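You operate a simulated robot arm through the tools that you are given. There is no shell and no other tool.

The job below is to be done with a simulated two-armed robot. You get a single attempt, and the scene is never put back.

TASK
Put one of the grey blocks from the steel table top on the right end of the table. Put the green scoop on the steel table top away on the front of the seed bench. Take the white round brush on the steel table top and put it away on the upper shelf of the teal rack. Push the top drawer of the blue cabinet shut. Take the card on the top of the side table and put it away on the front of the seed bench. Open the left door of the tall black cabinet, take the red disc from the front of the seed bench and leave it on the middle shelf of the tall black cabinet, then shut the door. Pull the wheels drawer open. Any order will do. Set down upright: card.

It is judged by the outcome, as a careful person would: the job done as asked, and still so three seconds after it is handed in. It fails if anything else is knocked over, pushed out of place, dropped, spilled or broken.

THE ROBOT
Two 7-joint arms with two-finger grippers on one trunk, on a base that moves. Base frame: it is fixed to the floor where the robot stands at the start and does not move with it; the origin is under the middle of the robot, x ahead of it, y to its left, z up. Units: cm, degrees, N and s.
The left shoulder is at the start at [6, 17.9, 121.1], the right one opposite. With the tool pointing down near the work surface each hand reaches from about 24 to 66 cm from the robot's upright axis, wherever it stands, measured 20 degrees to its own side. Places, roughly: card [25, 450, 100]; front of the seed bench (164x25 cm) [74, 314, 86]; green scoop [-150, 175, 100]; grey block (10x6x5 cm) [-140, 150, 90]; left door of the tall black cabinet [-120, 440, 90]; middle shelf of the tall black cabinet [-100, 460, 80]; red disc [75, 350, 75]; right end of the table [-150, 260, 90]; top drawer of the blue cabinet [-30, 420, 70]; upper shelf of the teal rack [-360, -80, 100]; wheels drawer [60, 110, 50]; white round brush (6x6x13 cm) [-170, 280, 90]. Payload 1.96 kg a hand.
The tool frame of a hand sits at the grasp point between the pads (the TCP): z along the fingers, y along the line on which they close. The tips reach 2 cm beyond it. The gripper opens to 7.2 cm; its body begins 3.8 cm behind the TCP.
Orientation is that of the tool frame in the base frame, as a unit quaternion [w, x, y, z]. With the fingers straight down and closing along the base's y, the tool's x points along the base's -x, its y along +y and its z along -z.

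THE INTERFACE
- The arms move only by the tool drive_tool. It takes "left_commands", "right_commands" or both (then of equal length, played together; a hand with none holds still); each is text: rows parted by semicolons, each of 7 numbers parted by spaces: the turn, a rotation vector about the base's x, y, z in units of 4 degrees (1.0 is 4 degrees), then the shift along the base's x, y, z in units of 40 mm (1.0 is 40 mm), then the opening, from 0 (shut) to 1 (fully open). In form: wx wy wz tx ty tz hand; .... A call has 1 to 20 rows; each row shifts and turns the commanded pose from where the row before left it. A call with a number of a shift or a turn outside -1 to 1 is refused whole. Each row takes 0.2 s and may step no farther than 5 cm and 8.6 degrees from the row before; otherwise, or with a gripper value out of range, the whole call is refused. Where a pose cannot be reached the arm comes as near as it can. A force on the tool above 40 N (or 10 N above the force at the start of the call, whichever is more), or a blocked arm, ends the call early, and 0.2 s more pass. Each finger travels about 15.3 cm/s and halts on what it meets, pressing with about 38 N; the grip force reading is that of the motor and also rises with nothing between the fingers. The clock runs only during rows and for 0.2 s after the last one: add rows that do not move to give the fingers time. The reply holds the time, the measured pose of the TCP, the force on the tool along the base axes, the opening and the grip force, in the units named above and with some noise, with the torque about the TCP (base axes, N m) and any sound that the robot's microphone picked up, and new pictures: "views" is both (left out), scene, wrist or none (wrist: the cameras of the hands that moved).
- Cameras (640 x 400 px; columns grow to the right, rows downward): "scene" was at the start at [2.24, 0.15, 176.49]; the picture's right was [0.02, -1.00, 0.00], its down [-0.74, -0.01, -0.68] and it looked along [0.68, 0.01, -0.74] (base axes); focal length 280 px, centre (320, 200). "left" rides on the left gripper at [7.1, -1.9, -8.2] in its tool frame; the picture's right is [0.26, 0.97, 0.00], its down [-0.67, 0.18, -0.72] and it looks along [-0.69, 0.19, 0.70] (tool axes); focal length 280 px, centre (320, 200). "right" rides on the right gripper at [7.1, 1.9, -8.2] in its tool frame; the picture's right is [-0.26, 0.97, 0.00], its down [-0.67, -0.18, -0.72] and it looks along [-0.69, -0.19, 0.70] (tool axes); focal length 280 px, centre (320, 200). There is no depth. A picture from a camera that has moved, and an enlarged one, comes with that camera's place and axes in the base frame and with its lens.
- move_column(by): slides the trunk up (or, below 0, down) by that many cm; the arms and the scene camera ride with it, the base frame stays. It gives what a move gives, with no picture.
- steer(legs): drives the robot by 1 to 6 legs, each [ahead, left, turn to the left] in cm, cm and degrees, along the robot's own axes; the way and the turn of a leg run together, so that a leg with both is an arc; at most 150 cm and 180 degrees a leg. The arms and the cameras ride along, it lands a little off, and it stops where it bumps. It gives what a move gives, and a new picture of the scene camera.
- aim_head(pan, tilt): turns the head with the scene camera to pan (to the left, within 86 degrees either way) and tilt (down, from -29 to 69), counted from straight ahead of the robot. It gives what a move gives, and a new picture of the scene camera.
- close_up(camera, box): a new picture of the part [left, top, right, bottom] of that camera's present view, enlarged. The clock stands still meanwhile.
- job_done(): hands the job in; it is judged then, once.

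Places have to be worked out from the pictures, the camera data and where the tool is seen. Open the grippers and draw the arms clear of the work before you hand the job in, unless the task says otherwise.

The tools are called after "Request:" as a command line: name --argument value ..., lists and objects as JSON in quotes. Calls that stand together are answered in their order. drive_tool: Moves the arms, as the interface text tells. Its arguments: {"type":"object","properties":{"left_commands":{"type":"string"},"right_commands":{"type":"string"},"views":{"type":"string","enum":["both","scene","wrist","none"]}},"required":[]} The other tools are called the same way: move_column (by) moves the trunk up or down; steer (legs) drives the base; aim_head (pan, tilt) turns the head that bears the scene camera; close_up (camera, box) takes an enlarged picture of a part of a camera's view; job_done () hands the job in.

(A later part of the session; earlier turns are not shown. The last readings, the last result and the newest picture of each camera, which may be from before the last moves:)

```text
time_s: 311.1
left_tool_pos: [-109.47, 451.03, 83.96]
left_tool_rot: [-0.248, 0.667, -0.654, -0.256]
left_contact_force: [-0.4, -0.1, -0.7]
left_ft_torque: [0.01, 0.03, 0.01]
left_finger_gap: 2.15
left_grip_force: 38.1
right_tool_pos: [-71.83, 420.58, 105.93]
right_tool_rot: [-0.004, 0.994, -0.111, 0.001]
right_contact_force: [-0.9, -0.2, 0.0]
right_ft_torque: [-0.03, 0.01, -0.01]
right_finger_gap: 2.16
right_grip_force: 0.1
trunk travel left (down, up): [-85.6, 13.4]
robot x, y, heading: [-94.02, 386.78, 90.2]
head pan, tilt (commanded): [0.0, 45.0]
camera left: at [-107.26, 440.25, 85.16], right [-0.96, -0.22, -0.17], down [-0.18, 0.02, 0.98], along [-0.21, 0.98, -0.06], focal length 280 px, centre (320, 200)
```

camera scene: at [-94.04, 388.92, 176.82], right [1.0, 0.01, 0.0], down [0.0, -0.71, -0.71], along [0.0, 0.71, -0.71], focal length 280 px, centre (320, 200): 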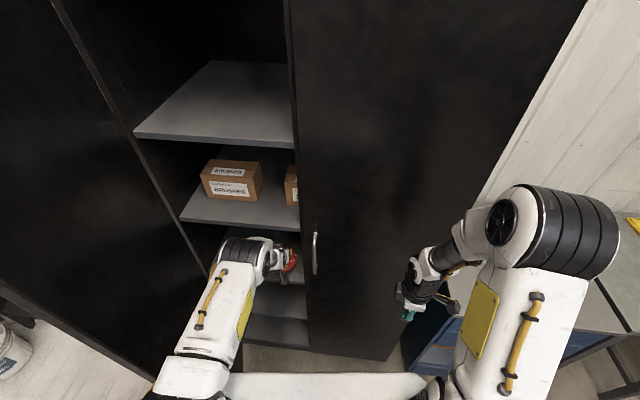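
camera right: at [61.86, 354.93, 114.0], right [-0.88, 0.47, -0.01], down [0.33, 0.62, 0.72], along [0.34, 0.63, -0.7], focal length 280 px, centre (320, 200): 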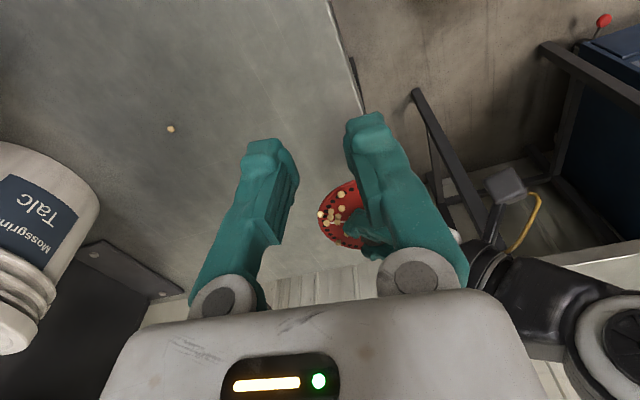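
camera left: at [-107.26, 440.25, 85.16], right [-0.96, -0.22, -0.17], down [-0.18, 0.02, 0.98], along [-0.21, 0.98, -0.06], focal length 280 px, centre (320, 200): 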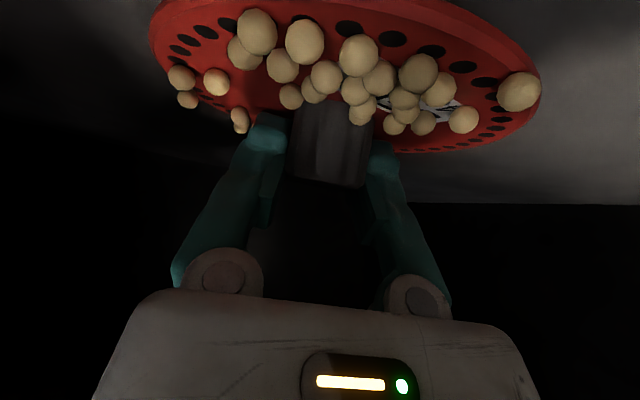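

Still free at z 83.96. Continue in the same small steps.

Request:
drive_tool --left_commands "0 0 0 0 0 -0.03 0.2;0 0 0 0 0 -0.03 0.2;0 0 0 0 0 -0.03 0.2;0 0 0 0 0 0 0.2" --views "none"

Request:
drive_tool --left_commands "0 0 0 0 0 -0.03 0.2;0 0 0 0 0 -0.03 0.2;0 0 0 0 0 -0.03 0.2;0 0 0 0 0 0 0.2" --views "wrist"

```text
time_s: 312.1
left_tool_pos: [-109.56, 451.01, 83.52]
left_tool_rot: [-0.249, 0.667, -0.654, -0.256]
left_contact_force: [0.2, 0.1, -0.5]
left_ft_torque: [-0.02, 0.01, -0.01]
left_finger_gap: 2.13
left_grip_force: 37.9
right_tool_pos: [-71.96, 420.51, 105.99]
right_tool_rot: [-0.004, 0.994, -0.111, 0.0]
right_contact_force: [0.7, -0.1, 0.4]
right_ft_torque: [0.02, 0.0, 0.02]
right_finger_gap: 2.18
right_grip_force: 0.0
trunk travel left (down, up): [-85.6, 13.4]
robot x, y, heading: [-94.39, 386.91, 90.1]
head pan, tilt (commanded): [0.0, 45.0]
```

```text
time_s: 313.1
left_tool_pos: [-109.48, 451.12, 83.38]
left_tool_rot: [-0.25, 0.666, -0.653, -0.258]
left_contact_force: [-2.6, 2.2, 10.4]
left_ft_torque: [0.6, 0.11, 0.07]
left_finger_gap: 2.13
left_grip_force: 38.2
right_tool_pos: [-71.91, 420.44, 105.98]
right_tool_rot: [-0.005, 0.994, -0.11, 0.0]
right_contact_force: [0.5, 0.2, 0.1]
right_ft_torque: [-0.01, 0.03, 0.0]
right_finger_gap: 2.17
right_grip_force: 0.1
trunk travel left (down, up): [-85.6, 13.4]
robot x, y, heading: [-94.53, 386.42, 90.3]
head pan, tilt (commanded): [0.0, 45.0]
camera left: at [-107.22, 440.3, 84.53], right [-0.96, -0.22, -0.17], down [-0.18, 0.02, 0.98], along [-0.21, 0.98, -0.06], focal length 280 px, centre (320, 200)
```

left: 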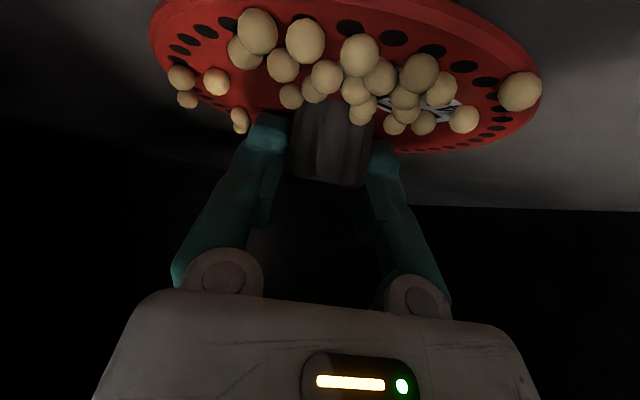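

The near edge touches first (10 N, torque 0.6), so the disc dips slightly toward me. I rotate the hand 3° to level it, then lower again.

Request:
drive_tool --left_commands "-0.12 0 0 0 0 0.01 0.2;-0.2 0 0 0 0 0 0.2;-0.2 0 0 0 0 0 0.2;-0.2 0 0 0 0 0 0.2;0 0 0 0 0 0 0.2" --views "none"

Request:
drive_tool --left_commands "0 0 0 0 0 -0.03 0.2;0 0 0 0 0 -0.03 0.2;0 0 0 0 0 0 0.2" --views "wrist"

```text
time_s: 314.3
left_tool_pos: [-109.49, 450.95, 83.36]
left_tool_rot: [-0.232, 0.673, -0.66, -0.241]
left_contact_force: [0.8, 6.4, 16.0]
left_ft_torque: [0.83, 0.12, -0.1]
left_finger_gap: 2.12
left_grip_force: 37.9
right_tool_pos: [-71.89, 420.51, 105.87]
right_tool_rot: [-0.004, 0.994, -0.11, -0.001]
right_contact_force: [0.0, -0.7, 0.3]
right_ft_torque: [0.03, 0.03, -0.02]
right_finger_gap: 2.17
right_grip_force: 0.1
trunk travel left (down, up): [-85.6, 13.4]
robot x, y, heading: [-94.17, 386.51, 90.2]
head pan, tilt (commanded): [0.0, 45.0]
```

```text
time_s: 315.1
left_tool_pos: [-109.58, 450.88, 83.02]
left_tool_rot: [-0.231, 0.674, -0.659, -0.242]
left_contact_force: [0.2, 5.2, 18.2]
left_ft_torque: [1.09, 0.02, 0.01]
left_finger_gap: 2.08
left_grip_force: 38.0
right_tool_pos: [-71.81, 420.39, 106.01]
right_tool_rot: [-0.004, 0.994, -0.111, -0.001]
right_contact_force: [0.7, -0.6, 0.8]
right_ft_torque: [0.0, 0.01, 0.0]
right_finger_gap: 2.15
right_grip_force: 0.1
trunk travel left (down, up): [-85.6, 13.4]
robot x, y, heading: [-94.22, 386.46, 90.4]
head pan, tilt (commanded): [0.0, 45.0]
camera left: at [-107.27, 440.22, 84.88], right [-0.96, -0.23, -0.16], down [-0.18, 0.07, 0.98], along [-0.21, 0.97, -0.11], focal length 280 px, centre (320, 200)
```

left: 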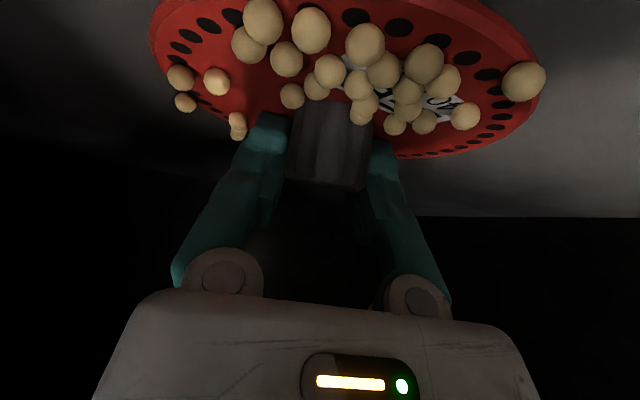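

The torque sign means that the far edge touches, so my correction went the wrong way. I rise 0.5 cm, rotate back by 7° slowly, then lower again.

Request:
drive_tool --left_commands "0 0 0 0 0 0.06 0.2;0 0 0 0 0 0.06 0.2;0 0 0 0 0 0.03 0.2;0.15 0 0 0 0 0 0.2;0.2 0 0 0 0 0 0.2;0.2 0 0 0 0 0 0.2;0.2 0 0 0 0 0 0.2;0.2 0 0 0 0 0 0.2;0.2 0 0 0 0 0 0.2;0.2 0 0 0 0 0 0.2;0.2 0 0 0 0 0 0.2;0.15 0 0 0 0 0 0.2;0 0 0 0 0 0 0.2" --views "wrist"

```text
time_s: 317.9
left_tool_pos: [-109.5, 450.97, 83.6]
left_tool_rot: [-0.27, 0.659, -0.644, -0.279]
left_contact_force: [-0.1, -0.6, 0.4]
left_ft_torque: [0.0, 0.02, 0.02]
left_finger_gap: 2.09
left_grip_force: 38.3
right_tool_pos: [-71.85, 420.51, 105.89]
right_tool_rot: [-0.003, 0.994, -0.11, 0.0]
right_contact_force: [0.6, 0.3, -0.5]
right_ft_torque: [0.0, -0.03, 0.02]
right_finger_gap: 2.15
right_grip_force: 0.0
trunk travel left (down, up): [-85.6, 13.4]
robot x, y, heading: [-94.57, 386.63, 90.2]
head pan, tilt (commanded): [0.0, 45.0]
camera left: at [-107.32, 440.12, 84.12], right [-0.96, -0.21, -0.18], down [-0.18, -0.05, 0.98], along [-0.21, 0.98, 0.01], focal length 280 px, centre (320, 200)
```

left: 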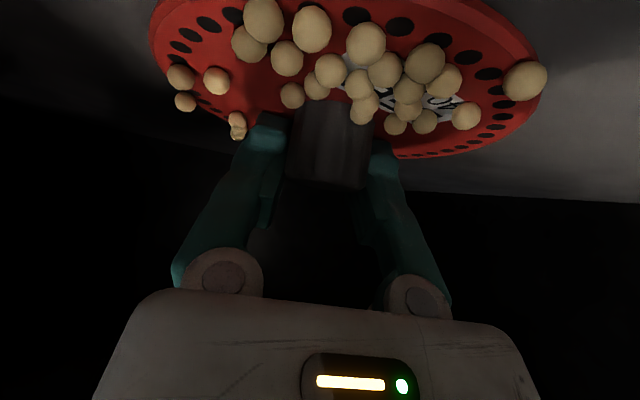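

Comparing with the view when the disc lay flat, it now dips about 3° toward me; so I take back 2.8° and lower until contact.

Request:
drive_tool --left_commands "-0.1 0 0 0 0 0 0.2;-0.2 0 0 0 0 0 0.2;-0.2 0 0 0 0 0 0.2;-0.2 0 0 0 0 0 0.2;0 0 0 0 0 -0.03 0.2;0 0 0 0 0 -0.03 0.2;0 0 0 0 0 0 0.2" --views "none"

```text
time_s: 319.5
left_tool_pos: [-109.62, 451.04, 83.45]
left_tool_rot: [-0.254, 0.665, -0.651, -0.263]
left_contact_force: [0.0, 0.0, -0.3]
left_ft_torque: [-0.01, 0.06, 0.0]
left_finger_gap: 2.08
left_grip_force: 38.1
right_tool_pos: [-71.8, 420.53, 105.91]
right_tool_rot: [-0.004, 0.994, -0.111, 0.001]
right_contact_force: [0.0, -0.9, 0.1]
right_ft_torque: [0.01, -0.02, 0.01]
right_finger_gap: 2.16
right_grip_force: 0.1
trunk travel left (down, up): [-85.6, 13.4]
robot x, y, heading: [-93.8, 386.57, 90.2]
head pan, tilt (commanded): [0.0, 45.0]
```

Request:
drive_tool --left_commands "0 0 0 0 0 -0.03 0.2;0 0 0 0 0 -0.03 0.2;0 0 0 0 0 0 0.2" --views "none"

Request:
drive_tool --left_commands "0 0 0 0 0 -0.03 0.2;0 0 0 0 0 -0.03 0.2;0 0 0 0 0 0 0.2" --views "wrist"

```text
time_s: 320.3
left_tool_pos: [-109.51, 450.93, 83.16]
left_tool_rot: [-0.254, 0.665, -0.651, -0.263]
left_contact_force: [-0.6, -0.3, -1.3]
left_ft_torque: [0.0, 0.05, 0.01]
left_finger_gap: 2.09
left_grip_force: 38.1
right_tool_pos: [-71.92, 420.59, 105.88]
right_tool_rot: [-0.003, 0.994, -0.111, 0.001]
right_contact_force: [-0.8, -0.1, 0.1]
right_ft_torque: [-0.03, 0.01, 0.05]
right_finger_gap: 2.15
right_grip_force: 0.1
trunk travel left (down, up): [-85.6, 13.4]
robot x, y, heading: [-94.34, 386.32, 90.5]
head pan, tilt (commanded): [0.0, 45.0]
```

```text
time_s: 321.1
left_tool_pos: [-109.47, 450.98, 83.05]
left_tool_rot: [-0.255, 0.665, -0.651, -0.263]
left_contact_force: [-0.4, 1.2, 3.5]
left_ft_torque: [-0.29, 0.06, -0.03]
left_finger_gap: 2.06
left_grip_force: 38.0
right_tool_pos: [-71.88, 420.53, 105.96]
right_tool_rot: [-0.004, 0.994, -0.11, 0.001]
right_contact_force: [0.0, -0.7, -0.5]
right_ft_torque: [0.01, -0.02, -0.04]
right_finger_gap: 2.18
right_grip_force: 0.0
trunk travel left (down, up): [-85.6, 13.4]
robot x, y, heading: [-94.34, 386.82, 90.3]
head pan, tilt (commanded): [0.0, 45.0]
camera left: at [-107.32, 440.13, 84.0], right [-0.96, -0.21, -0.17], down [-0.18, 0.0, 0.98], along [-0.21, 0.98, -0.04], focal length 280 px, centre (320, 200)
```

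left: 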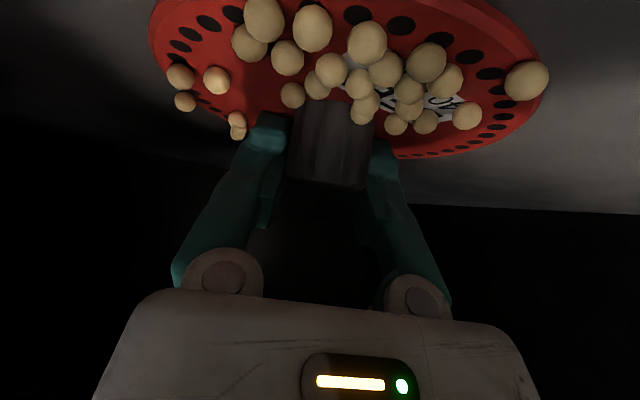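

Now the near edge touches lightly, so level lies within half a degree. I rotate back 0.5°, settle 1 mm more, and read the force.

Request:
drive_tool --left_commands "-0.07 0 0 0 0 0 0.2;-0.06 0 0 0 0 -0.02 0.2;0 0 0 0 0 -0.02 0.2;0 0 0 0 0 0 0.2;0 0 0 0 0 0 0.2" --views "wrist"

```text
time_s: 322.3
left_tool_pos: [-109.43, 450.99, 82.83]
left_tool_rot: [-0.252, 0.666, -0.652, -0.261]
left_contact_force: [-1.3, 3.3, 13.7]
left_ft_torque: [-0.84, 0.0, -0.07]
left_finger_gap: 2.09
left_grip_force: 37.7
right_tool_pos: [-71.77, 420.5, 106.01]
right_tool_rot: [-0.005, 0.994, -0.111, 0.0]
right_contact_force: [1.0, -1.4, 0.5]
right_ft_torque: [-0.02, 0.01, -0.01]
right_finger_gap: 2.17
right_grip_force: 0.1
trunk travel left (down, up): [-85.6, 13.4]
robot x, y, heading: [-94.68, 386.76, 90.1]
head pan, tilt (commanded): [0.0, 45.0]
camera left: at [-107.27, 440.14, 84.0], right [-0.96, -0.22, -0.17], down [-0.18, 0.01, 0.98], along [-0.21, 0.98, -0.05], focal length 280 px, centre (320, 200)
```

left: 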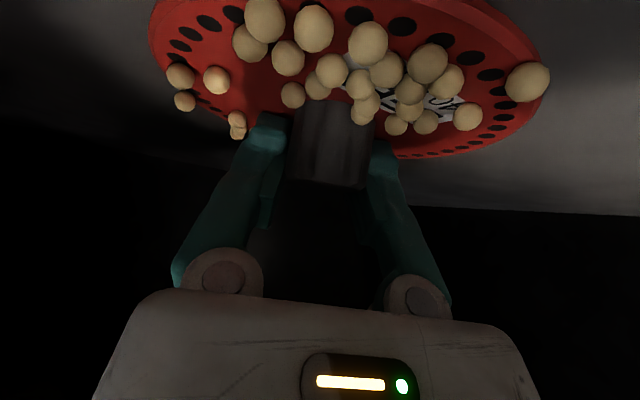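

Contact is at the near edge with a tilt under 0.6°, fine for release. I ease up 1 mm, open the fingers only just enough to clear the knob, and look.

Request:
drive_tool --left_commands "0 0 0 0 0 0.03 0.25;0 0 0 0 0 0 0.3;0 0 0 0 0 0 0.33;0 0 0 0 0 0.01 0.36;0 0 0 0 0 0.01 0.39;0 0 0 0 0 0.01 0.42;0 0 0 0 0 0 0.42" --views "wrist"

```text
time_s: 323.9
left_tool_pos: [-109.66, 451.02, 83.0]
left_tool_rot: [-0.252, 0.666, -0.653, -0.259]
left_contact_force: [0.2, 0.3, 0.9]
left_ft_torque: [0.0, 0.0, 0.03]
left_finger_gap: 3.04
left_grip_force: 0.2
right_tool_pos: [-71.86, 420.5, 105.93]
right_tool_rot: [-0.004, 0.994, -0.111, 0.001]
right_contact_force: [0.6, -0.5, 0.0]
right_ft_torque: [0.03, 0.01, 0.01]
right_finger_gap: 2.18
right_grip_force: 0.1
trunk travel left (down, up): [-85.6, 13.4]
robot x, y, heading: [-94.36, 386.35, 90.3]
head pan, tilt (commanded): [0.0, 45.0]
camera left: at [-107.29, 440.19, 84.1], right [-0.96, -0.22, -0.17], down [-0.18, 0.01, 0.98], along [-0.21, 0.98, -0.05], focal length 280 px, centre (320, 200)
```

left: 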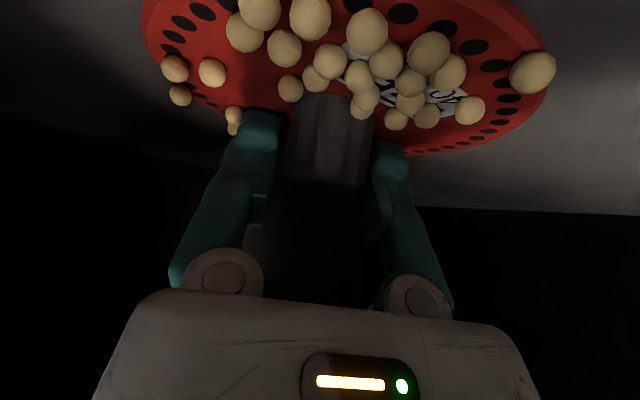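

The disc rests freely and all its seeds are in place. I withdraw the hand back and up along its own axis.

Request:
drive_tool --left_commands "0 0 0 0 -0.04 0.05 0.42;0 0 0 0 -0.08 0.09 0.42;0 0 0 0 -0.12 0.13 0.42;0 0 0 0 -0.18 0.18 0.42;0 0 0 0 -0.25 0.22 0.42;0 0 0 0 -0.3 0.25 0.42;0 0 0 0 -0.4 0.25 0.42;0 0 0 0 -0.5 0.2 0.42;0 0 0 0 -0.6 0.1 0.42;0 0 0 0 0 0 0.42" --views "both"

```text
time_s: 326.1
left_tool_pos: [-109.53, 440.99, 88.83]
left_tool_rot: [-0.252, 0.666, -0.652, -0.26]
left_contact_force: [0.4, -0.1, 1.4]
left_ft_torque: [-0.04, -0.05, -0.02]
left_finger_gap: 3.01
left_grip_force: 0.0
right_tool_pos: [-71.93, 420.62, 105.9]
right_tool_rot: [-0.003, 0.994, -0.111, 0.001]
right_contact_force: [1.1, -0.7, 0.2]
right_ft_torque: [-0.02, -0.01, -0.02]
right_finger_gap: 2.16
right_grip_force: 0.1
trunk travel left (down, up): [-85.6, 13.4]
robot x, y, heading: [-94.34, 386.43, 90.4]
head pan, tilt (commanded): [0.0, 45.0]
camera scene: at [-94.04, 388.83, 176.82], right [1.0, 0.01, 0.0], down [0.0, -0.71, -0.71], along [0.0, 0.71, -0.71], focal length 280 px, centre (320, 200)
camera left: at [-107.33, 430.21, 90.04], right [-0.96, -0.22, -0.17], down [-0.18, 0.01, 0.98], along [-0.21, 0.98, -0.05], focal length 280 px, centre (320, 200)
```

scene: 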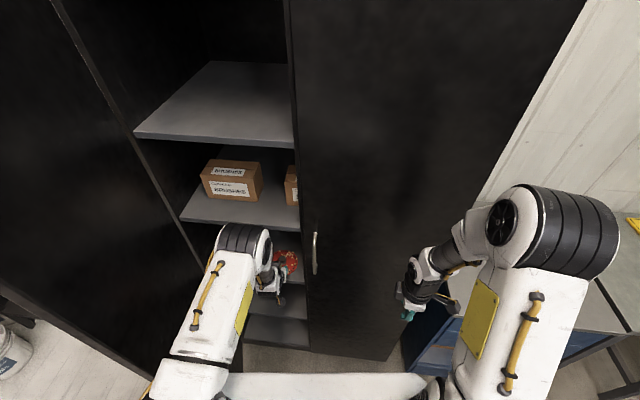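
left: 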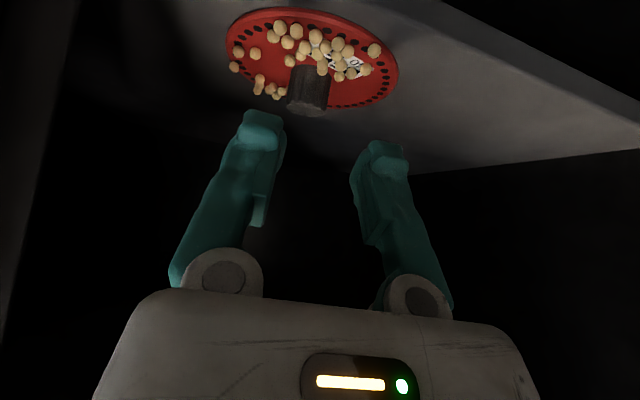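

The disc lies on the middle shelf with its seeds. I back out of the cabinet and bring the left hand back in front, pitching it up for closing the door from outside.

Request:
steer --legs '[[-17, 0, 0]]'

Request:
drive_tool --left_commands "0 0 0 0 -0.5 0.15 0.4;0.5 0 0 0 -0.8 0.15 0.3;1 0 0 0 -0.8 0.15 0.2;1 0 0 0 -0.8 0.15 0.1;1 0 0 0 -0.8 0.15 0;1 0 0 0 -0.8 0.15 0;1 0 0 0 -0.8 0.15 0;1 0 0 0 -0.8 0.15 0;1 0 0 0 -0.6 0.15 0;1 0 0 0 -0.3 0.15 0;1 0 0 0 0 0.1 0;1 0 0 0 0 0 0;1 0 0 0 0 0 0;0.5 0 0 0 0 0 0;0 0 0 0 0 0 0" --views "both"

```text
time_s: 327.6
left_tool_pos: [-109.44, 423.77, 88.85]
left_tool_rot: [-0.252, 0.665, -0.653, -0.26]
left_contact_force: [0.4, 0.1, 0.4]
left_ft_torque: [0.01, -0.02, -0.01]
left_finger_gap: 2.99
left_grip_force: 0.1
right_tool_pos: [-71.8, 403.24, 105.86]
right_tool_rot: [-0.003, 0.994, -0.111, 0.0]
right_contact_force: [-0.6, -0.1, -0.5]
right_ft_torque: [-0.02, -0.01, -0.02]
right_finger_gap: 2.15
right_grip_force: 0.0
trunk travel left (down, up): [-85.6, 13.4]
robot x, y, heading: [-94.09, 369.45, 90.3]
head pan, tilt (commanded): [0.0, 45.0]
camera scene: at [-93.95, 371.63, 176.82], right [1.0, 0.0, 0.0], down [0.0, -0.71, -0.71], along [0.0, 0.71, -0.71], focal length 280 px, centre (320, 200)
```

scene: 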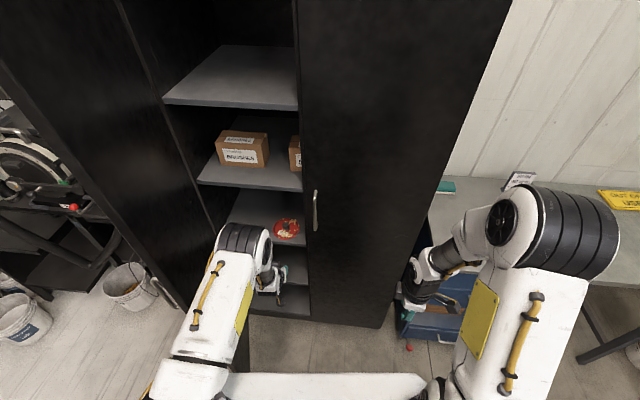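

```text
time_s: 330.8
left_tool_pos: [-109.96, 397.82, 96.47]
left_tool_rot: [-0.497, 0.536, -0.43, -0.53]
left_contact_force: [0.4, 0.0, 0.2]
left_ft_torque: [0.01, 0.01, -0.01]
left_finger_gap: 0.0
left_grip_force: 29.4
right_tool_pos: [-71.8, 403.14, 105.94]
right_tool_rot: [-0.004, 0.994, -0.111, 0.0]
right_contact_force: [0.5, 0.4, 0.1]
right_ft_torque: [0.0, 0.0, -0.01]
right_finger_gap: 2.16
right_grip_force: 0.1
trunk travel left (down, up): [-85.6, 13.4]
robot x, y, heading: [-94.03, 369.8, 90.2]
head pan, tilt (commanded): [0.0, 45.0]
camera scene: at [-93.92, 371.39, 176.82], right [1.0, 0.0, 0.0], down [0.0, -0.71, -0.71], along [0.0, 0.71, -0.71], focal length 280 px, centre (320, 200)
camera left: at [-106.34, 390.28, 89.04], right [-0.93, -0.12, -0.33], down [-0.12, -0.78, 0.62], along [-0.33, 0.62, 0.71], focal length 280 px, centre (320, 200)
```

scene: 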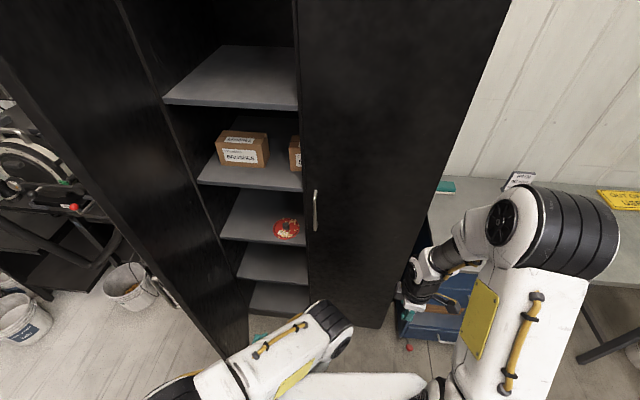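
left: 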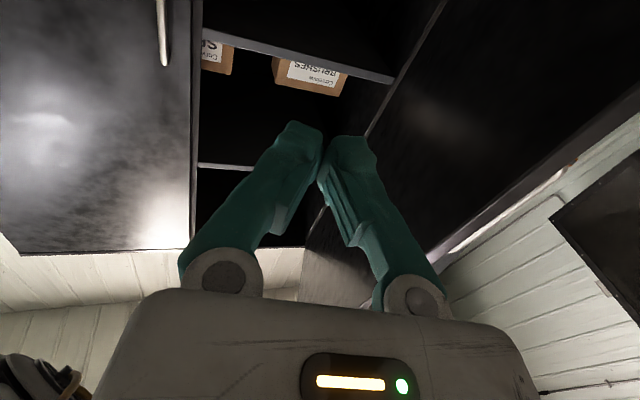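

The hand points forward at z 96.5, below the handle. I move it west past the door's free edge, then north along the door's outer side.

Request:
drive_tool --left_commands "0 0 0 -0.3 -0.7 0 0;0 0 -0.3 -0.6 -0.6 0 0;0 0 -0.3 -0.9 0 0 0;0 0 -0.3 -0.9 0 0 0;0 0 -0.3 -0.9 0 0 0;0 0 -0.3 -0.9 0 0 0;0 0 -0.3 -0.9 0 0 0;0 0 -0.3 -0.9 0 0 0;0 0 -0.3 -0.9 0 0 0;0 0 0 -0.9 0 0 0;0 0 0 -0.9 0 0 0;0 0 0 -0.3 0 0 0;0 0 0 0 0 0 0" --views "both"

```text
time_s: 331.2
left_tool_pos: [-110.7, 396.75, 96.88]
left_tool_rot: [-0.493, 0.553, -0.397, -0.541]
left_contact_force: [-0.1, 0.1, 0.9]
left_ft_torque: [0.03, 0.04, -0.04]
left_finger_gap: 0.0
left_grip_force: 29.8
right_tool_pos: [-71.69, 403.14, 106.03]
right_tool_rot: [-0.004, 0.994, -0.111, 0.0]
right_contact_force: [-1.0, -0.2, 0.6]
right_ft_torque: [-0.02, 0.02, 0.02]
right_finger_gap: 2.14
right_grip_force: 0.0
trunk travel left (down, up): [-85.6, 13.4]
robot x, y, heading: [-93.94, 369.31, 90.2]
head pan, tilt (commanded): [0.0, 45.0]
stopped in row 1 (left hand): the arm was blocked; the commanded pose is now the measured one
camera scene: at [-93.93, 371.37, 176.83], right [1.0, 0.0, 0.0], down [0.0, -0.71, -0.71], along [0.0, 0.71, -0.71], focal length 280 px, centre (320, 200)
camera left: at [-106.27, 389.89, 89.36], right [-0.91, -0.17, -0.37], down [-0.09, -0.8, 0.6], along [-0.4, 0.58, 0.71], focal length 280 px, centre (320, 200)
```

scene: 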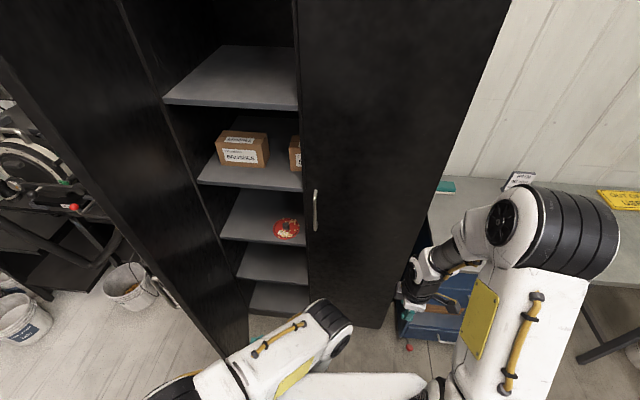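
left: 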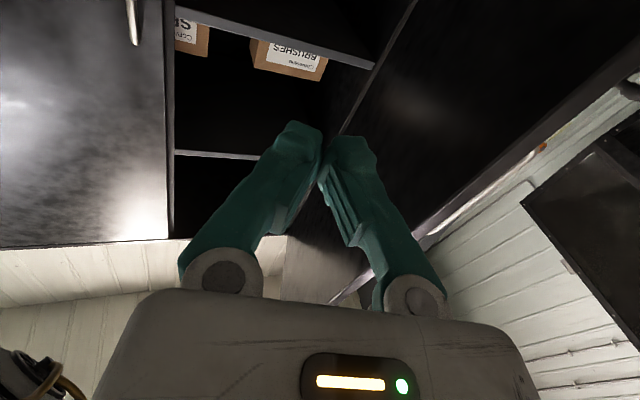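

The arm is folded against the torso, so that way is blocked. I extend the hand forward again and return it to the tool-down posture first.

Request:
drive_tool --left_commands "0 0 0 0 0.6 0.1 0;0 0 0 0 0.8 0.2 0;0 0 0 0 0.8 0.2 0;-1 0 0.3 0 0.3 0.1 0;-1 0 0.3 0 0 0.1 0;-1 0 0.3 0 0 0.1 0;-1 0 0.3 0 0 0.1 0;-1 0 0.3 0 0 0.1 0;-1 0 0.2 0 0 0.1 0;-1 0 0 0 0 0 0;-1 0 0 0 0 0 0;-1 0 0 0 0 0 0;-1 0 0 0 0 0 0;-1 0 0 0 0 0 0;-1 0 0 0 0 0 0;-1 0 0 0 0 0 0;-1 0 0 0 0 0 0;-1 0 0 0 0 0 0;-1 0 0 0 0 0 0;0 0 0 0 0 0 0" --views "both"

```text
time_s: 335.4
left_tool_pos: [-110.62, 406.93, 101.33]
left_tool_rot: [-0.085, 0.74, -0.603, -0.287]
left_contact_force: [0.0, -0.4, 0.5]
left_ft_torque: [-0.06, 0.0, 0.01]
left_finger_gap: 0.02
left_grip_force: 29.8
right_tool_pos: [-71.63, 403.07, 105.94]
right_tool_rot: [-0.004, 0.994, -0.11, 0.001]
right_contact_force: [-0.1, -0.2, -0.1]
right_ft_torque: [0.0, 0.03, -0.01]
right_finger_gap: 2.19
right_grip_force: 0.1
trunk travel left (down, up): [-85.6, 13.4]
robot x, y, heading: [-94.07, 369.0, 90.3]
head pan, tilt (commanded): [0.0, 45.0]
camera scene: at [-93.95, 371.41, 176.82], right [1.0, 0.0, 0.0], down [0.0, -0.71, -0.71], along [0.0, 0.71, -0.71], focal length 280 px, centre (320, 200)
camera left: at [-105.41, 397.34, 103.72], right [-0.88, -0.47, 0.07], down [-0.02, 0.19, 0.98], along [-0.47, 0.86, -0.17], focal length 280 px, centre (320, 200)
```

scene: 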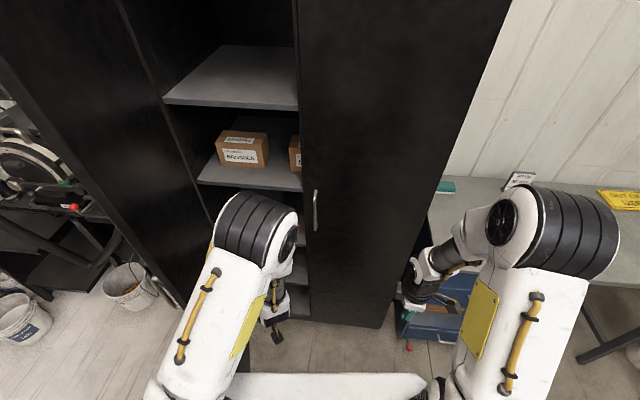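
left: 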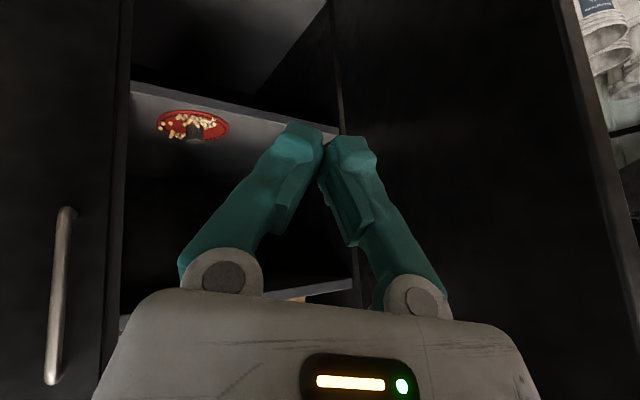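

The arm's elbow is back in its normal place. I finish turning the hand to tool-down while drawing back to y≈397, then go west outside the door edge.

Request:
drive_tool --left_commands "-0.9 -0.61 0 0 -0.3 0.1 0;-0.9 -0.61 0 0 -0.35 0.1 0;-0.9 -0.61 0 0 -0.35 0.1 0;-0.9 -0.61 0 0 -0.35 0.1 0;-0.9 -0.61 0 0 -0.35 0 0;-0.9 -0.61 0 -0.3 -0.35 0 0;-0.9 -0.61 0 -0.5 -0.2 0 0;-0.9 -0.61 0 -0.7 -0.1 0 0;0 0 0 -0.9 0 0 0;0 0 0 -0.9 0 0 0;0 0 0 -0.9 0 0 0;0 0 0 -0.9 0 0 0;0 0 0 -0.9 0 0 0;0 0 0 -0.9 0 0 0;0 0 0 -0.9 0 0 0;0 0 0 0 0 0 0" --views "both"

```text
time_s: 338.8
left_tool_pos: [-141.77, 397.7, 102.57]
left_tool_rot: [0.001, 0.775, -0.632, 0.0]
left_contact_force: [0.2, 0.2, 0.6]
left_ft_torque: [-0.01, 0.02, 0.01]
left_finger_gap: 0.0
left_grip_force: 29.7
left hand out of reach, approached as far as the arm can: row 6
right_tool_pos: [-71.7, 403.08, 105.92]
right_tool_rot: [-0.004, 0.994, -0.111, 0.001]
right_contact_force: [0.9, -0.1, -0.2]
right_ft_torque: [0.0, 0.0, -0.02]
right_finger_gap: 2.15
right_grip_force: 0.1
trunk travel left (down, up): [-85.6, 13.4]
robot x, y, heading: [-94.39, 369.31, 90.1]
head pan, tilt (commanded): [0.0, 45.0]
camera scene: at [-93.88, 371.42, 176.82], right [1.0, 0.0, 0.0], down [0.0, -0.71, -0.71], along [0.0, 0.71, -0.71], focal length 280 px, centre (320, 200)
camera left: at [-138.45, 391.03, 110.68], right [-0.89, -0.45, 0.0], down [-0.31, 0.63, 0.71], along [-0.32, 0.64, -0.7], focal length 280 px, centre (320, 200)
```

scene: 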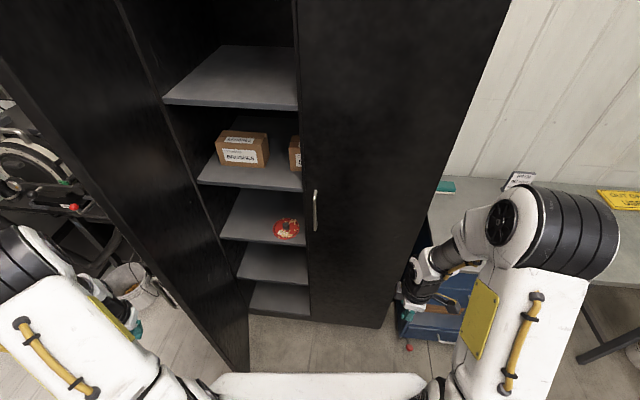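
left: 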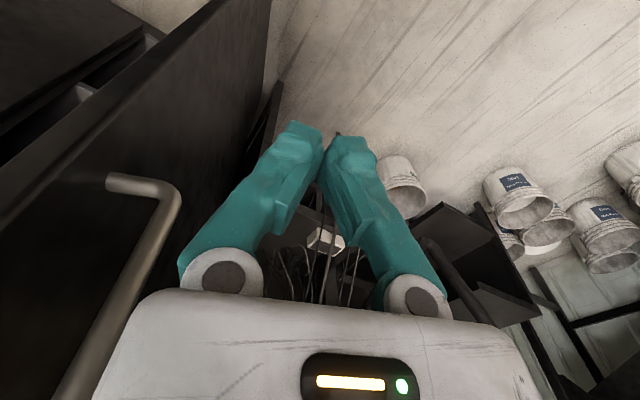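

The hand is outside, the handle bar close by to the north-east. I move north to y≈404 beside the handle and then push east, watching for contact.

Request:
drive_tool --left_commands "0 0 0 -0.5 0.3 0 0;0 0 0 0 0.7 0 0;0 0 0 0 0.6 0 0;0 0 0 0.3 0 0 0;0 0 0 0.4 0 0 0;0 0 0 0.4 0 0 0;0 0 0 0 0 0 0" --views "both"

```text
time_s: 340.4
left_tool_pos: [-139.48, 404.14, 102.74]
left_tool_rot: [0.001, 0.774, -0.633, 0.001]
left_contact_force: [-0.1, 0.6, -0.5]
left_ft_torque: [-0.01, 0.01, -0.01]
left_finger_gap: 0.02
left_grip_force: 29.1
right_tool_pos: [-71.84, 403.11, 105.95]
right_tool_rot: [-0.004, 0.994, -0.11, 0.001]
right_contact_force: [-0.1, 0.0, -0.2]
right_ft_torque: [0.0, 0.0, -0.04]
right_finger_gap: 2.19
right_grip_force: 0.2
trunk travel left (down, up): [-85.6, 13.4]
robot x, y, heading: [-94.15, 369.63, 90.4]
head pan, tilt (commanded): [0.0, 45.0]
camera scene: at [-93.97, 371.37, 176.82], right [1.0, 0.0, 0.0], down [0.0, -0.71, -0.71], along [0.0, 0.71, -0.71], focal length 280 px, centre (320, 200)
camera left: at [-136.03, 397.58, 110.77], right [-0.89, -0.45, 0.0], down [-0.31, 0.62, 0.71], along [-0.32, 0.64, -0.7], focal length 280 px, centre (320, 200)
```

scene: 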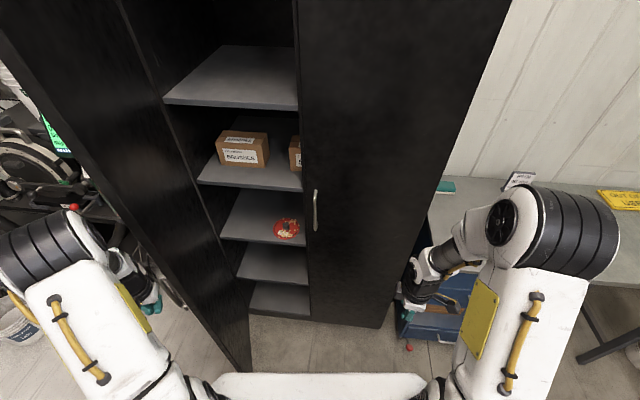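
left: 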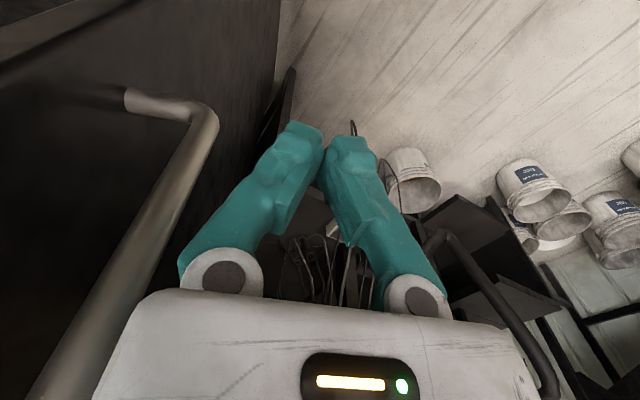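

The handle bar is right beside the hand. I push east and follow the door's arc north-east in steps.

Request:
drive_tool --left_commands "0 0 0 0.4 0 0 0;0 0 0 0.4 0.02 0 0;0 0 0 0.45 0.04 0 0;0 0 0 0.45 0.06 0 0;0 0 0 0.45 0.1 0 0;0 0 0 0.45 0.12 0 0;0 0 0 0.45 0.15 0 0;0 0 0 0 0 0 0" --views "both"

```text
time_s: 342.2
left_tool_pos: [-127.28, 405.99, 102.64]
left_tool_rot: [0.0, 0.775, -0.632, 0.0]
left_contact_force: [-0.1, -0.2, 0.0]
left_ft_torque: [0.0, 0.0, -0.03]
left_finger_gap: 0.0
left_grip_force: 30.0
right_tool_pos: [-71.89, 403.22, 105.95]
right_tool_rot: [-0.003, 0.994, -0.11, 0.0]
right_contact_force: [-0.7, 0.0, -0.2]
right_ft_torque: [-0.04, -0.02, 0.0]
right_finger_gap: 2.16
right_grip_force: 0.0
trunk travel left (down, up): [-85.6, 13.4]
robot x, y, heading: [-94.17, 369.13, 90.2]
head pan, tilt (commanded): [0.0, 45.0]
camera scene: at [-94.01, 371.39, 176.82], right [1.0, 0.0, 0.0], down [0.0, -0.71, -0.71], along [0.0, 0.71, -0.71], focal length 280 px, centre (320, 200)
camera left: at [-123.81, 399.4, 110.79], right [-0.89, -0.45, 0.0], down [-0.31, 0.63, 0.71], along [-0.32, 0.64, -0.7], focal length 280 px, centre (320, 200)
```

scene: 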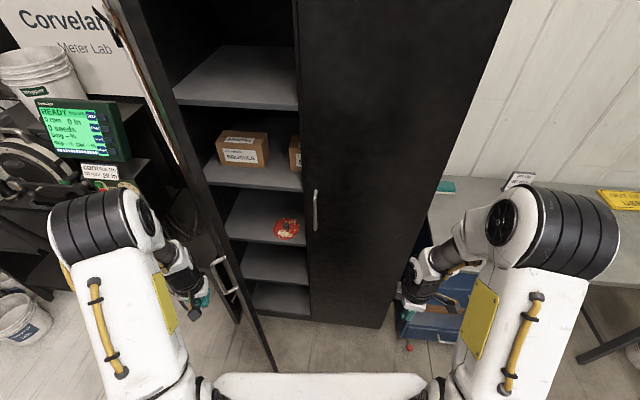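
left: 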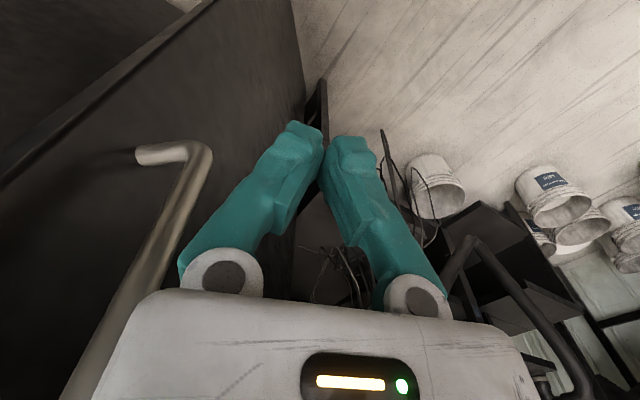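

The door swings along easily, now about 65° open. I continue pushing along its arc toward closed.

Request:
drive_tool --left_commands "0 0 0 0.36 0.38 0 0;0 0 0 0.36 0.38 0 0;0 0 0 0.47 0.27 0 0;0 0 0 0.47 0.27 0 0;0 0 0 0.42 0.33 0 0;0 0 0 0.42 0.33 0 0;0 0 0 0.42 0.33 0 0;0 0 0 0.35 0.4 0 0;0 0 0 0.35 0.4 0 0;0 0 0 0.35 0.4 0 0;0 0 0 0 0 0 0" --views "both"

```text
time_s: 344.6
left_tool_pos: [-111.51, 420.27, 102.58]
left_tool_rot: [0.001, 0.774, -0.633, 0.001]
left_contact_force: [-0.1, 0.5, 0.0]
left_ft_torque: [0.03, -0.01, -0.01]
left_finger_gap: 0.0
left_grip_force: 30.1
right_tool_pos: [-71.8, 403.2, 105.94]
right_tool_rot: [-0.003, 0.994, -0.111, 0.0]
right_contact_force: [0.3, -0.1, 0.3]
right_ft_torque: [0.0, 0.01, -0.02]
right_finger_gap: 2.17
right_grip_force: 0.0
trunk travel left (down, up): [-85.6, 13.4]
robot x, y, heading: [-94.11, 369.0, 90.3]
head pan, tilt (commanded): [0.0, 45.0]
camera scene: at [-93.97, 371.37, 176.82], right [1.0, 0.0, 0.0], down [0.0, -0.71, -0.71], along [0.0, 0.71, -0.71], focal length 280 px, centre (320, 200)
camera left: at [-108.15, 413.57, 110.73], right [-0.89, -0.45, 0.0], down [-0.31, 0.63, 0.71], along [-0.32, 0.64, -0.7], focal length 280 px, centre (320, 200)
```

scene: 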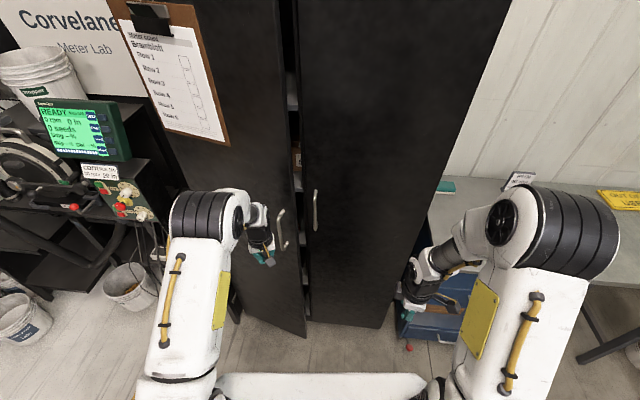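
left: 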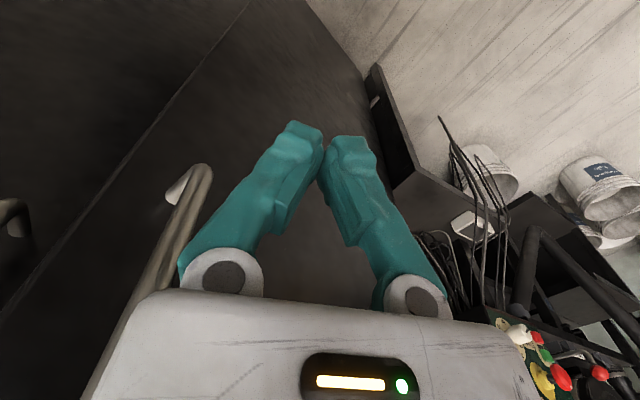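

The door is within about 15° of shut. I push on to close it fully, watching the force.

Request:
drive_tool --left_commands "0 0 0 0.3 0.45 0 0;0 0 0 0.3 0.45 0 0;0 0 0 0.28 0.45 0 0;0 0 0 0.2 0.4 0 0;0 0 0 0.15 0.35 0 0;0 0 0 0.1 0.3 0 0;0 0 0 0 0 0 0" --views "both"

```text
time_s: 346.2
left_tool_pos: [-106.11, 429.22, 102.68]
left_tool_rot: [-0.001, 0.774, -0.633, -0.001]
left_contact_force: [-0.1, 0.5, -0.1]
left_ft_torque: [0.03, 0.01, 0.01]
left_finger_gap: 0.02
left_grip_force: 30.2
left hand out of reach, approached as far as the arm can: row 6
right_tool_pos: [-71.79, 403.16, 105.95]
right_tool_rot: [-0.004, 0.994, -0.111, 0.001]
right_contact_force: [0.0, 0.1, -0.5]
right_ft_torque: [0.01, 0.01, -0.01]
right_finger_gap: 2.18
right_grip_force: 0.1
trunk travel left (down, up): [-85.6, 13.4]
robot x, y, heading: [-94.02, 369.25, 90.2]
head pan, tilt (commanded): [0.0, 45.0]
camera scene: at [-93.93, 371.37, 176.82], right [1.0, 0.0, 0.0], down [0.0, -0.71, -0.71], along [0.0, 0.71, -0.71], focal length 280 px, centre (320, 200)
camera left: at [-102.88, 422.52, 110.68], right [-0.89, -0.45, 0.0], down [-0.31, 0.62, 0.72], along [-0.32, 0.64, -0.7], focal length 280 px, centre (320, 200)
```

scene: 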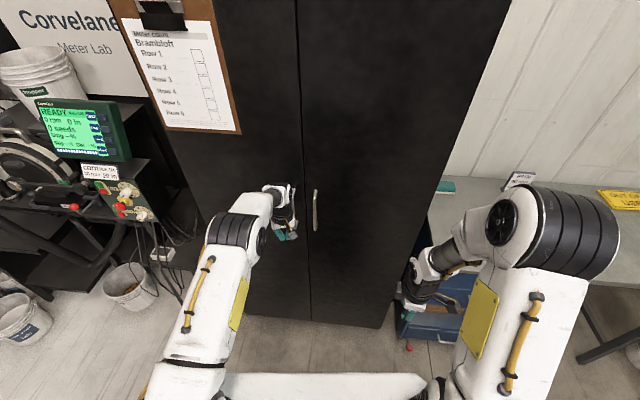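
left: 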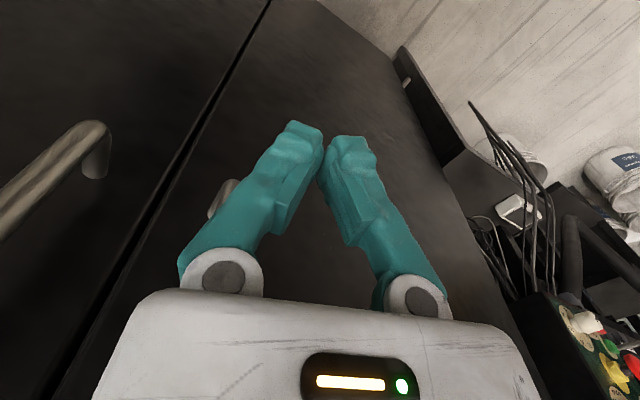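

The door looks shut. I zoom on the seam, and press with the base 2 cm to make sure that it is seated.

Request:
close_up --camera "scene" --box '[240, 0, 360, 340]'

Request:
steer --legs '[[2, 0, 0]]'

```text
1.18 times, centred on (300, 170) of scene
camera zoom: at [-93.93, 371.37, 176.82], right [1.0, 0.0, 0.0], down [0.0, -0.71, -0.71], along [0.0, 0.71, -0.71], focal length 330 px, centre (344, 235)
```

zoom: 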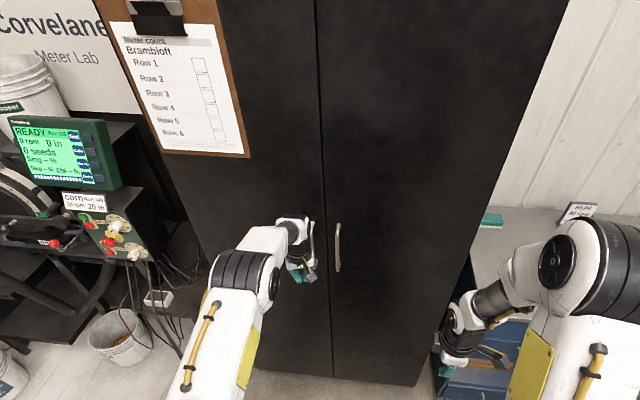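

```text
time_s: 347.0
left_tool_pos: [-106.19, 431.0, 102.76]
left_tool_rot: [-0.001, 0.774, -0.633, -0.002]
left_contact_force: [1.2, -1.0, -0.8]
left_ft_torque: [-0.01, -0.01, -0.03]
left_finger_gap: 0.01
left_grip_force: 29.4
right_tool_pos: [-71.83, 404.91, 106.05]
right_tool_rot: [-0.004, 0.994, -0.111, 0.0]
right_contact_force: [0.2, 1.6, 0.9]
right_ft_torque: [0.0, -0.02, -0.02]
right_finger_gap: 2.18
right_grip_force: 0.1
trunk travel left (down, up): [-85.6, 13.4]
robot x, y, heading: [-94.21, 370.98, 90.2]
head pan, tilt (commanded): [0.0, 45.0]
camera scene: at [-93.96, 373.11, 176.82], right [1.0, 0.0, 0.0], down [0.0, -0.71, -0.71], along [0.0, 0.71, -0.71], focal length 280 px, centre (320, 200)
```

scene: 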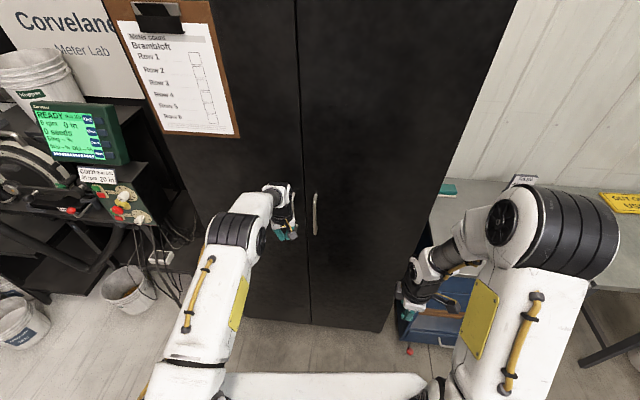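

The seam is tight. I press 2 cm more to feel the stop.

Request:
steer --legs '[[2.5, 0, 0]]'

Request:
close_up --camera "left" --box '[0, 0, 640, 400]'

```text
time_s: 347.8
left_tool_pos: [-106.23, 431.51, 102.69]
left_tool_rot: [0.003, 0.773, -0.634, 0.004]
left_contact_force: [0.5, -12.6, 8.2]
left_ft_torque: [1.32, -0.24, -0.4]
left_finger_gap: 0.0
left_grip_force: 29.3
right_tool_pos: [-71.82, 405.97, 106.09]
right_tool_rot: [-0.006, 0.994, -0.111, 0.0]
right_contact_force: [0.3, -0.4, 0.4]
right_ft_torque: [0.02, -0.01, -0.02]
right_finger_gap: 2.14
right_grip_force: 0.1
trunk travel left (down, up): [-85.6, 13.4]
robot x, y, heading: [-94.58, 372.34, 90.2]
head pan, tilt (commanded): [0.0, 45.0]
stopped in leg 1: the force on the tool passed its limit at 58 N (the readings are from after the stop); the commanded pose is now the measured one
camera scene: at [-93.95, 373.91, 176.83], right [1.0, 0.0, 0.0], down [0.0, -0.7, -0.71], along [0.0, 0.71, -0.7], focal length 280 px, centre (320, 200)
```

scene: 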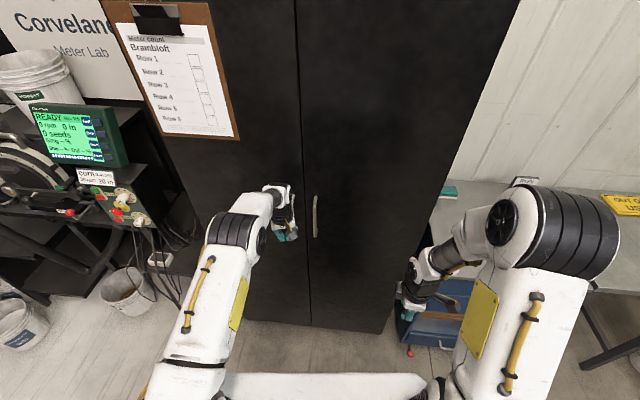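

```text
1.00 times, centred on (320, 200) of left (not enlarged: the box is as wide or as high as the picture)
camera zoom: at [-102.89, 425.03, 110.86], right [-0.9, -0.45, 0.0], down [-0.31, 0.63, 0.71], along [-0.32, 0.63, -0.7], focal length 280 px, centre (320, 200)
```

zoom: 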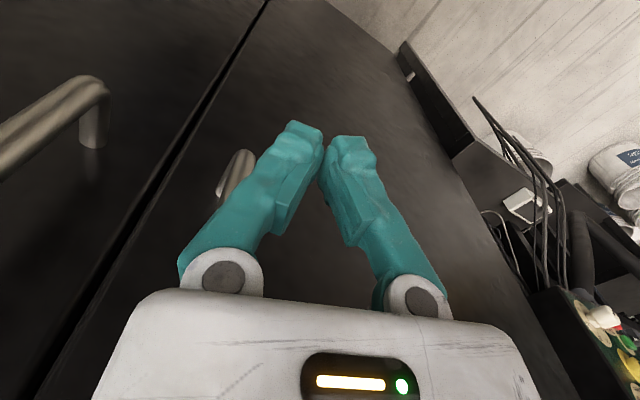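

The door is firmly shut (stopped at 58 N). I draw the left hand back and look toward the table's right end for the way to the brush.

Request:
drive_tool --left_commands "0 0 0 0 -0.6 0 0;0 0 0 -0.1 -0.9 0.1 0;0 0 0.5 -0.1 -0.9 0.1 0.3;0 0 0.5 -0.1 -0.9 0.2 0.6;0 0 0.5 -0.1 -0.9 0.2 1;0 0 0.5 0 -0.6 0.2 1;0 0 0.5 0 0 0 1;0 0 0 0 0 0 1" --views "none"

Request:
aim_head --pan 86 --tilt 35

```text
time_s: 349.6
left_tool_pos: [-107.73, 412.77, 105.61]
left_tool_rot: [0.004, 0.826, -0.564, 0.002]
left_contact_force: [0.3, -0.5, -0.5]
left_ft_torque: [0.02, -0.01, 0.03]
left_finger_gap: 7.2
left_grip_force: 0.0
right_tool_pos: [-71.69, 406.19, 105.98]
right_tool_rot: [-0.005, 0.994, -0.111, 0.001]
right_contact_force: [-0.2, 0.1, -0.6]
right_ft_torque: [-0.01, -0.01, 0.04]
right_finger_gap: 2.16
right_grip_force: 0.0
trunk travel left (down, up): [-85.6, 13.4]
robot x, y, heading: [-94.24, 372.26, 90.2]
head pan, tilt (commanded): [0.0, 45.0]
```

```text
time_s: 351.2
left_tool_pos: [-107.8, 412.73, 105.61]
left_tool_rot: [0.004, 0.826, -0.564, 0.003]
left_contact_force: [-0.6, 0.5, -0.2]
left_ft_torque: [-0.02, 0.01, -0.02]
left_finger_gap: 7.19
left_grip_force: 0.1
right_tool_pos: [-71.83, 406.28, 105.95]
right_tool_rot: [-0.004, 0.994, -0.111, 0.001]
right_contact_force: [0.0, 0.0, -0.4]
right_ft_torque: [0.02, 0.0, -0.01]
right_finger_gap: 2.16
right_grip_force: 0.2
trunk travel left (down, up): [-85.6, 13.4]
robot x, y, heading: [-94.32, 372.63, 90.5]
head pan, tilt (commanded): [85.9, 35.0]
camera scene: at [-102.71, 366.95, 178.31], right [0.07, 1.0, 0.0], down [0.57, -0.04, -0.82], along [-0.82, 0.05, -0.57], focal length 280 px, centre (320, 200)
```

scene: 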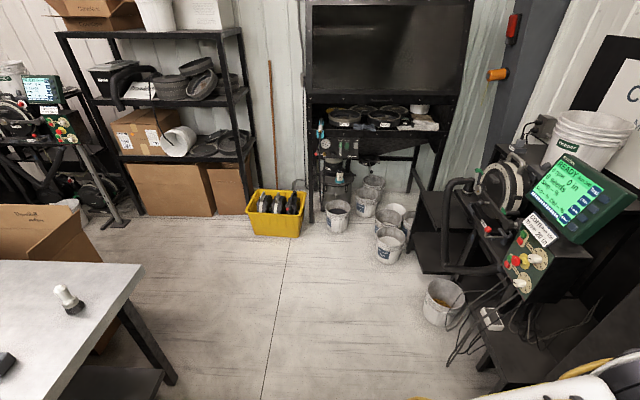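

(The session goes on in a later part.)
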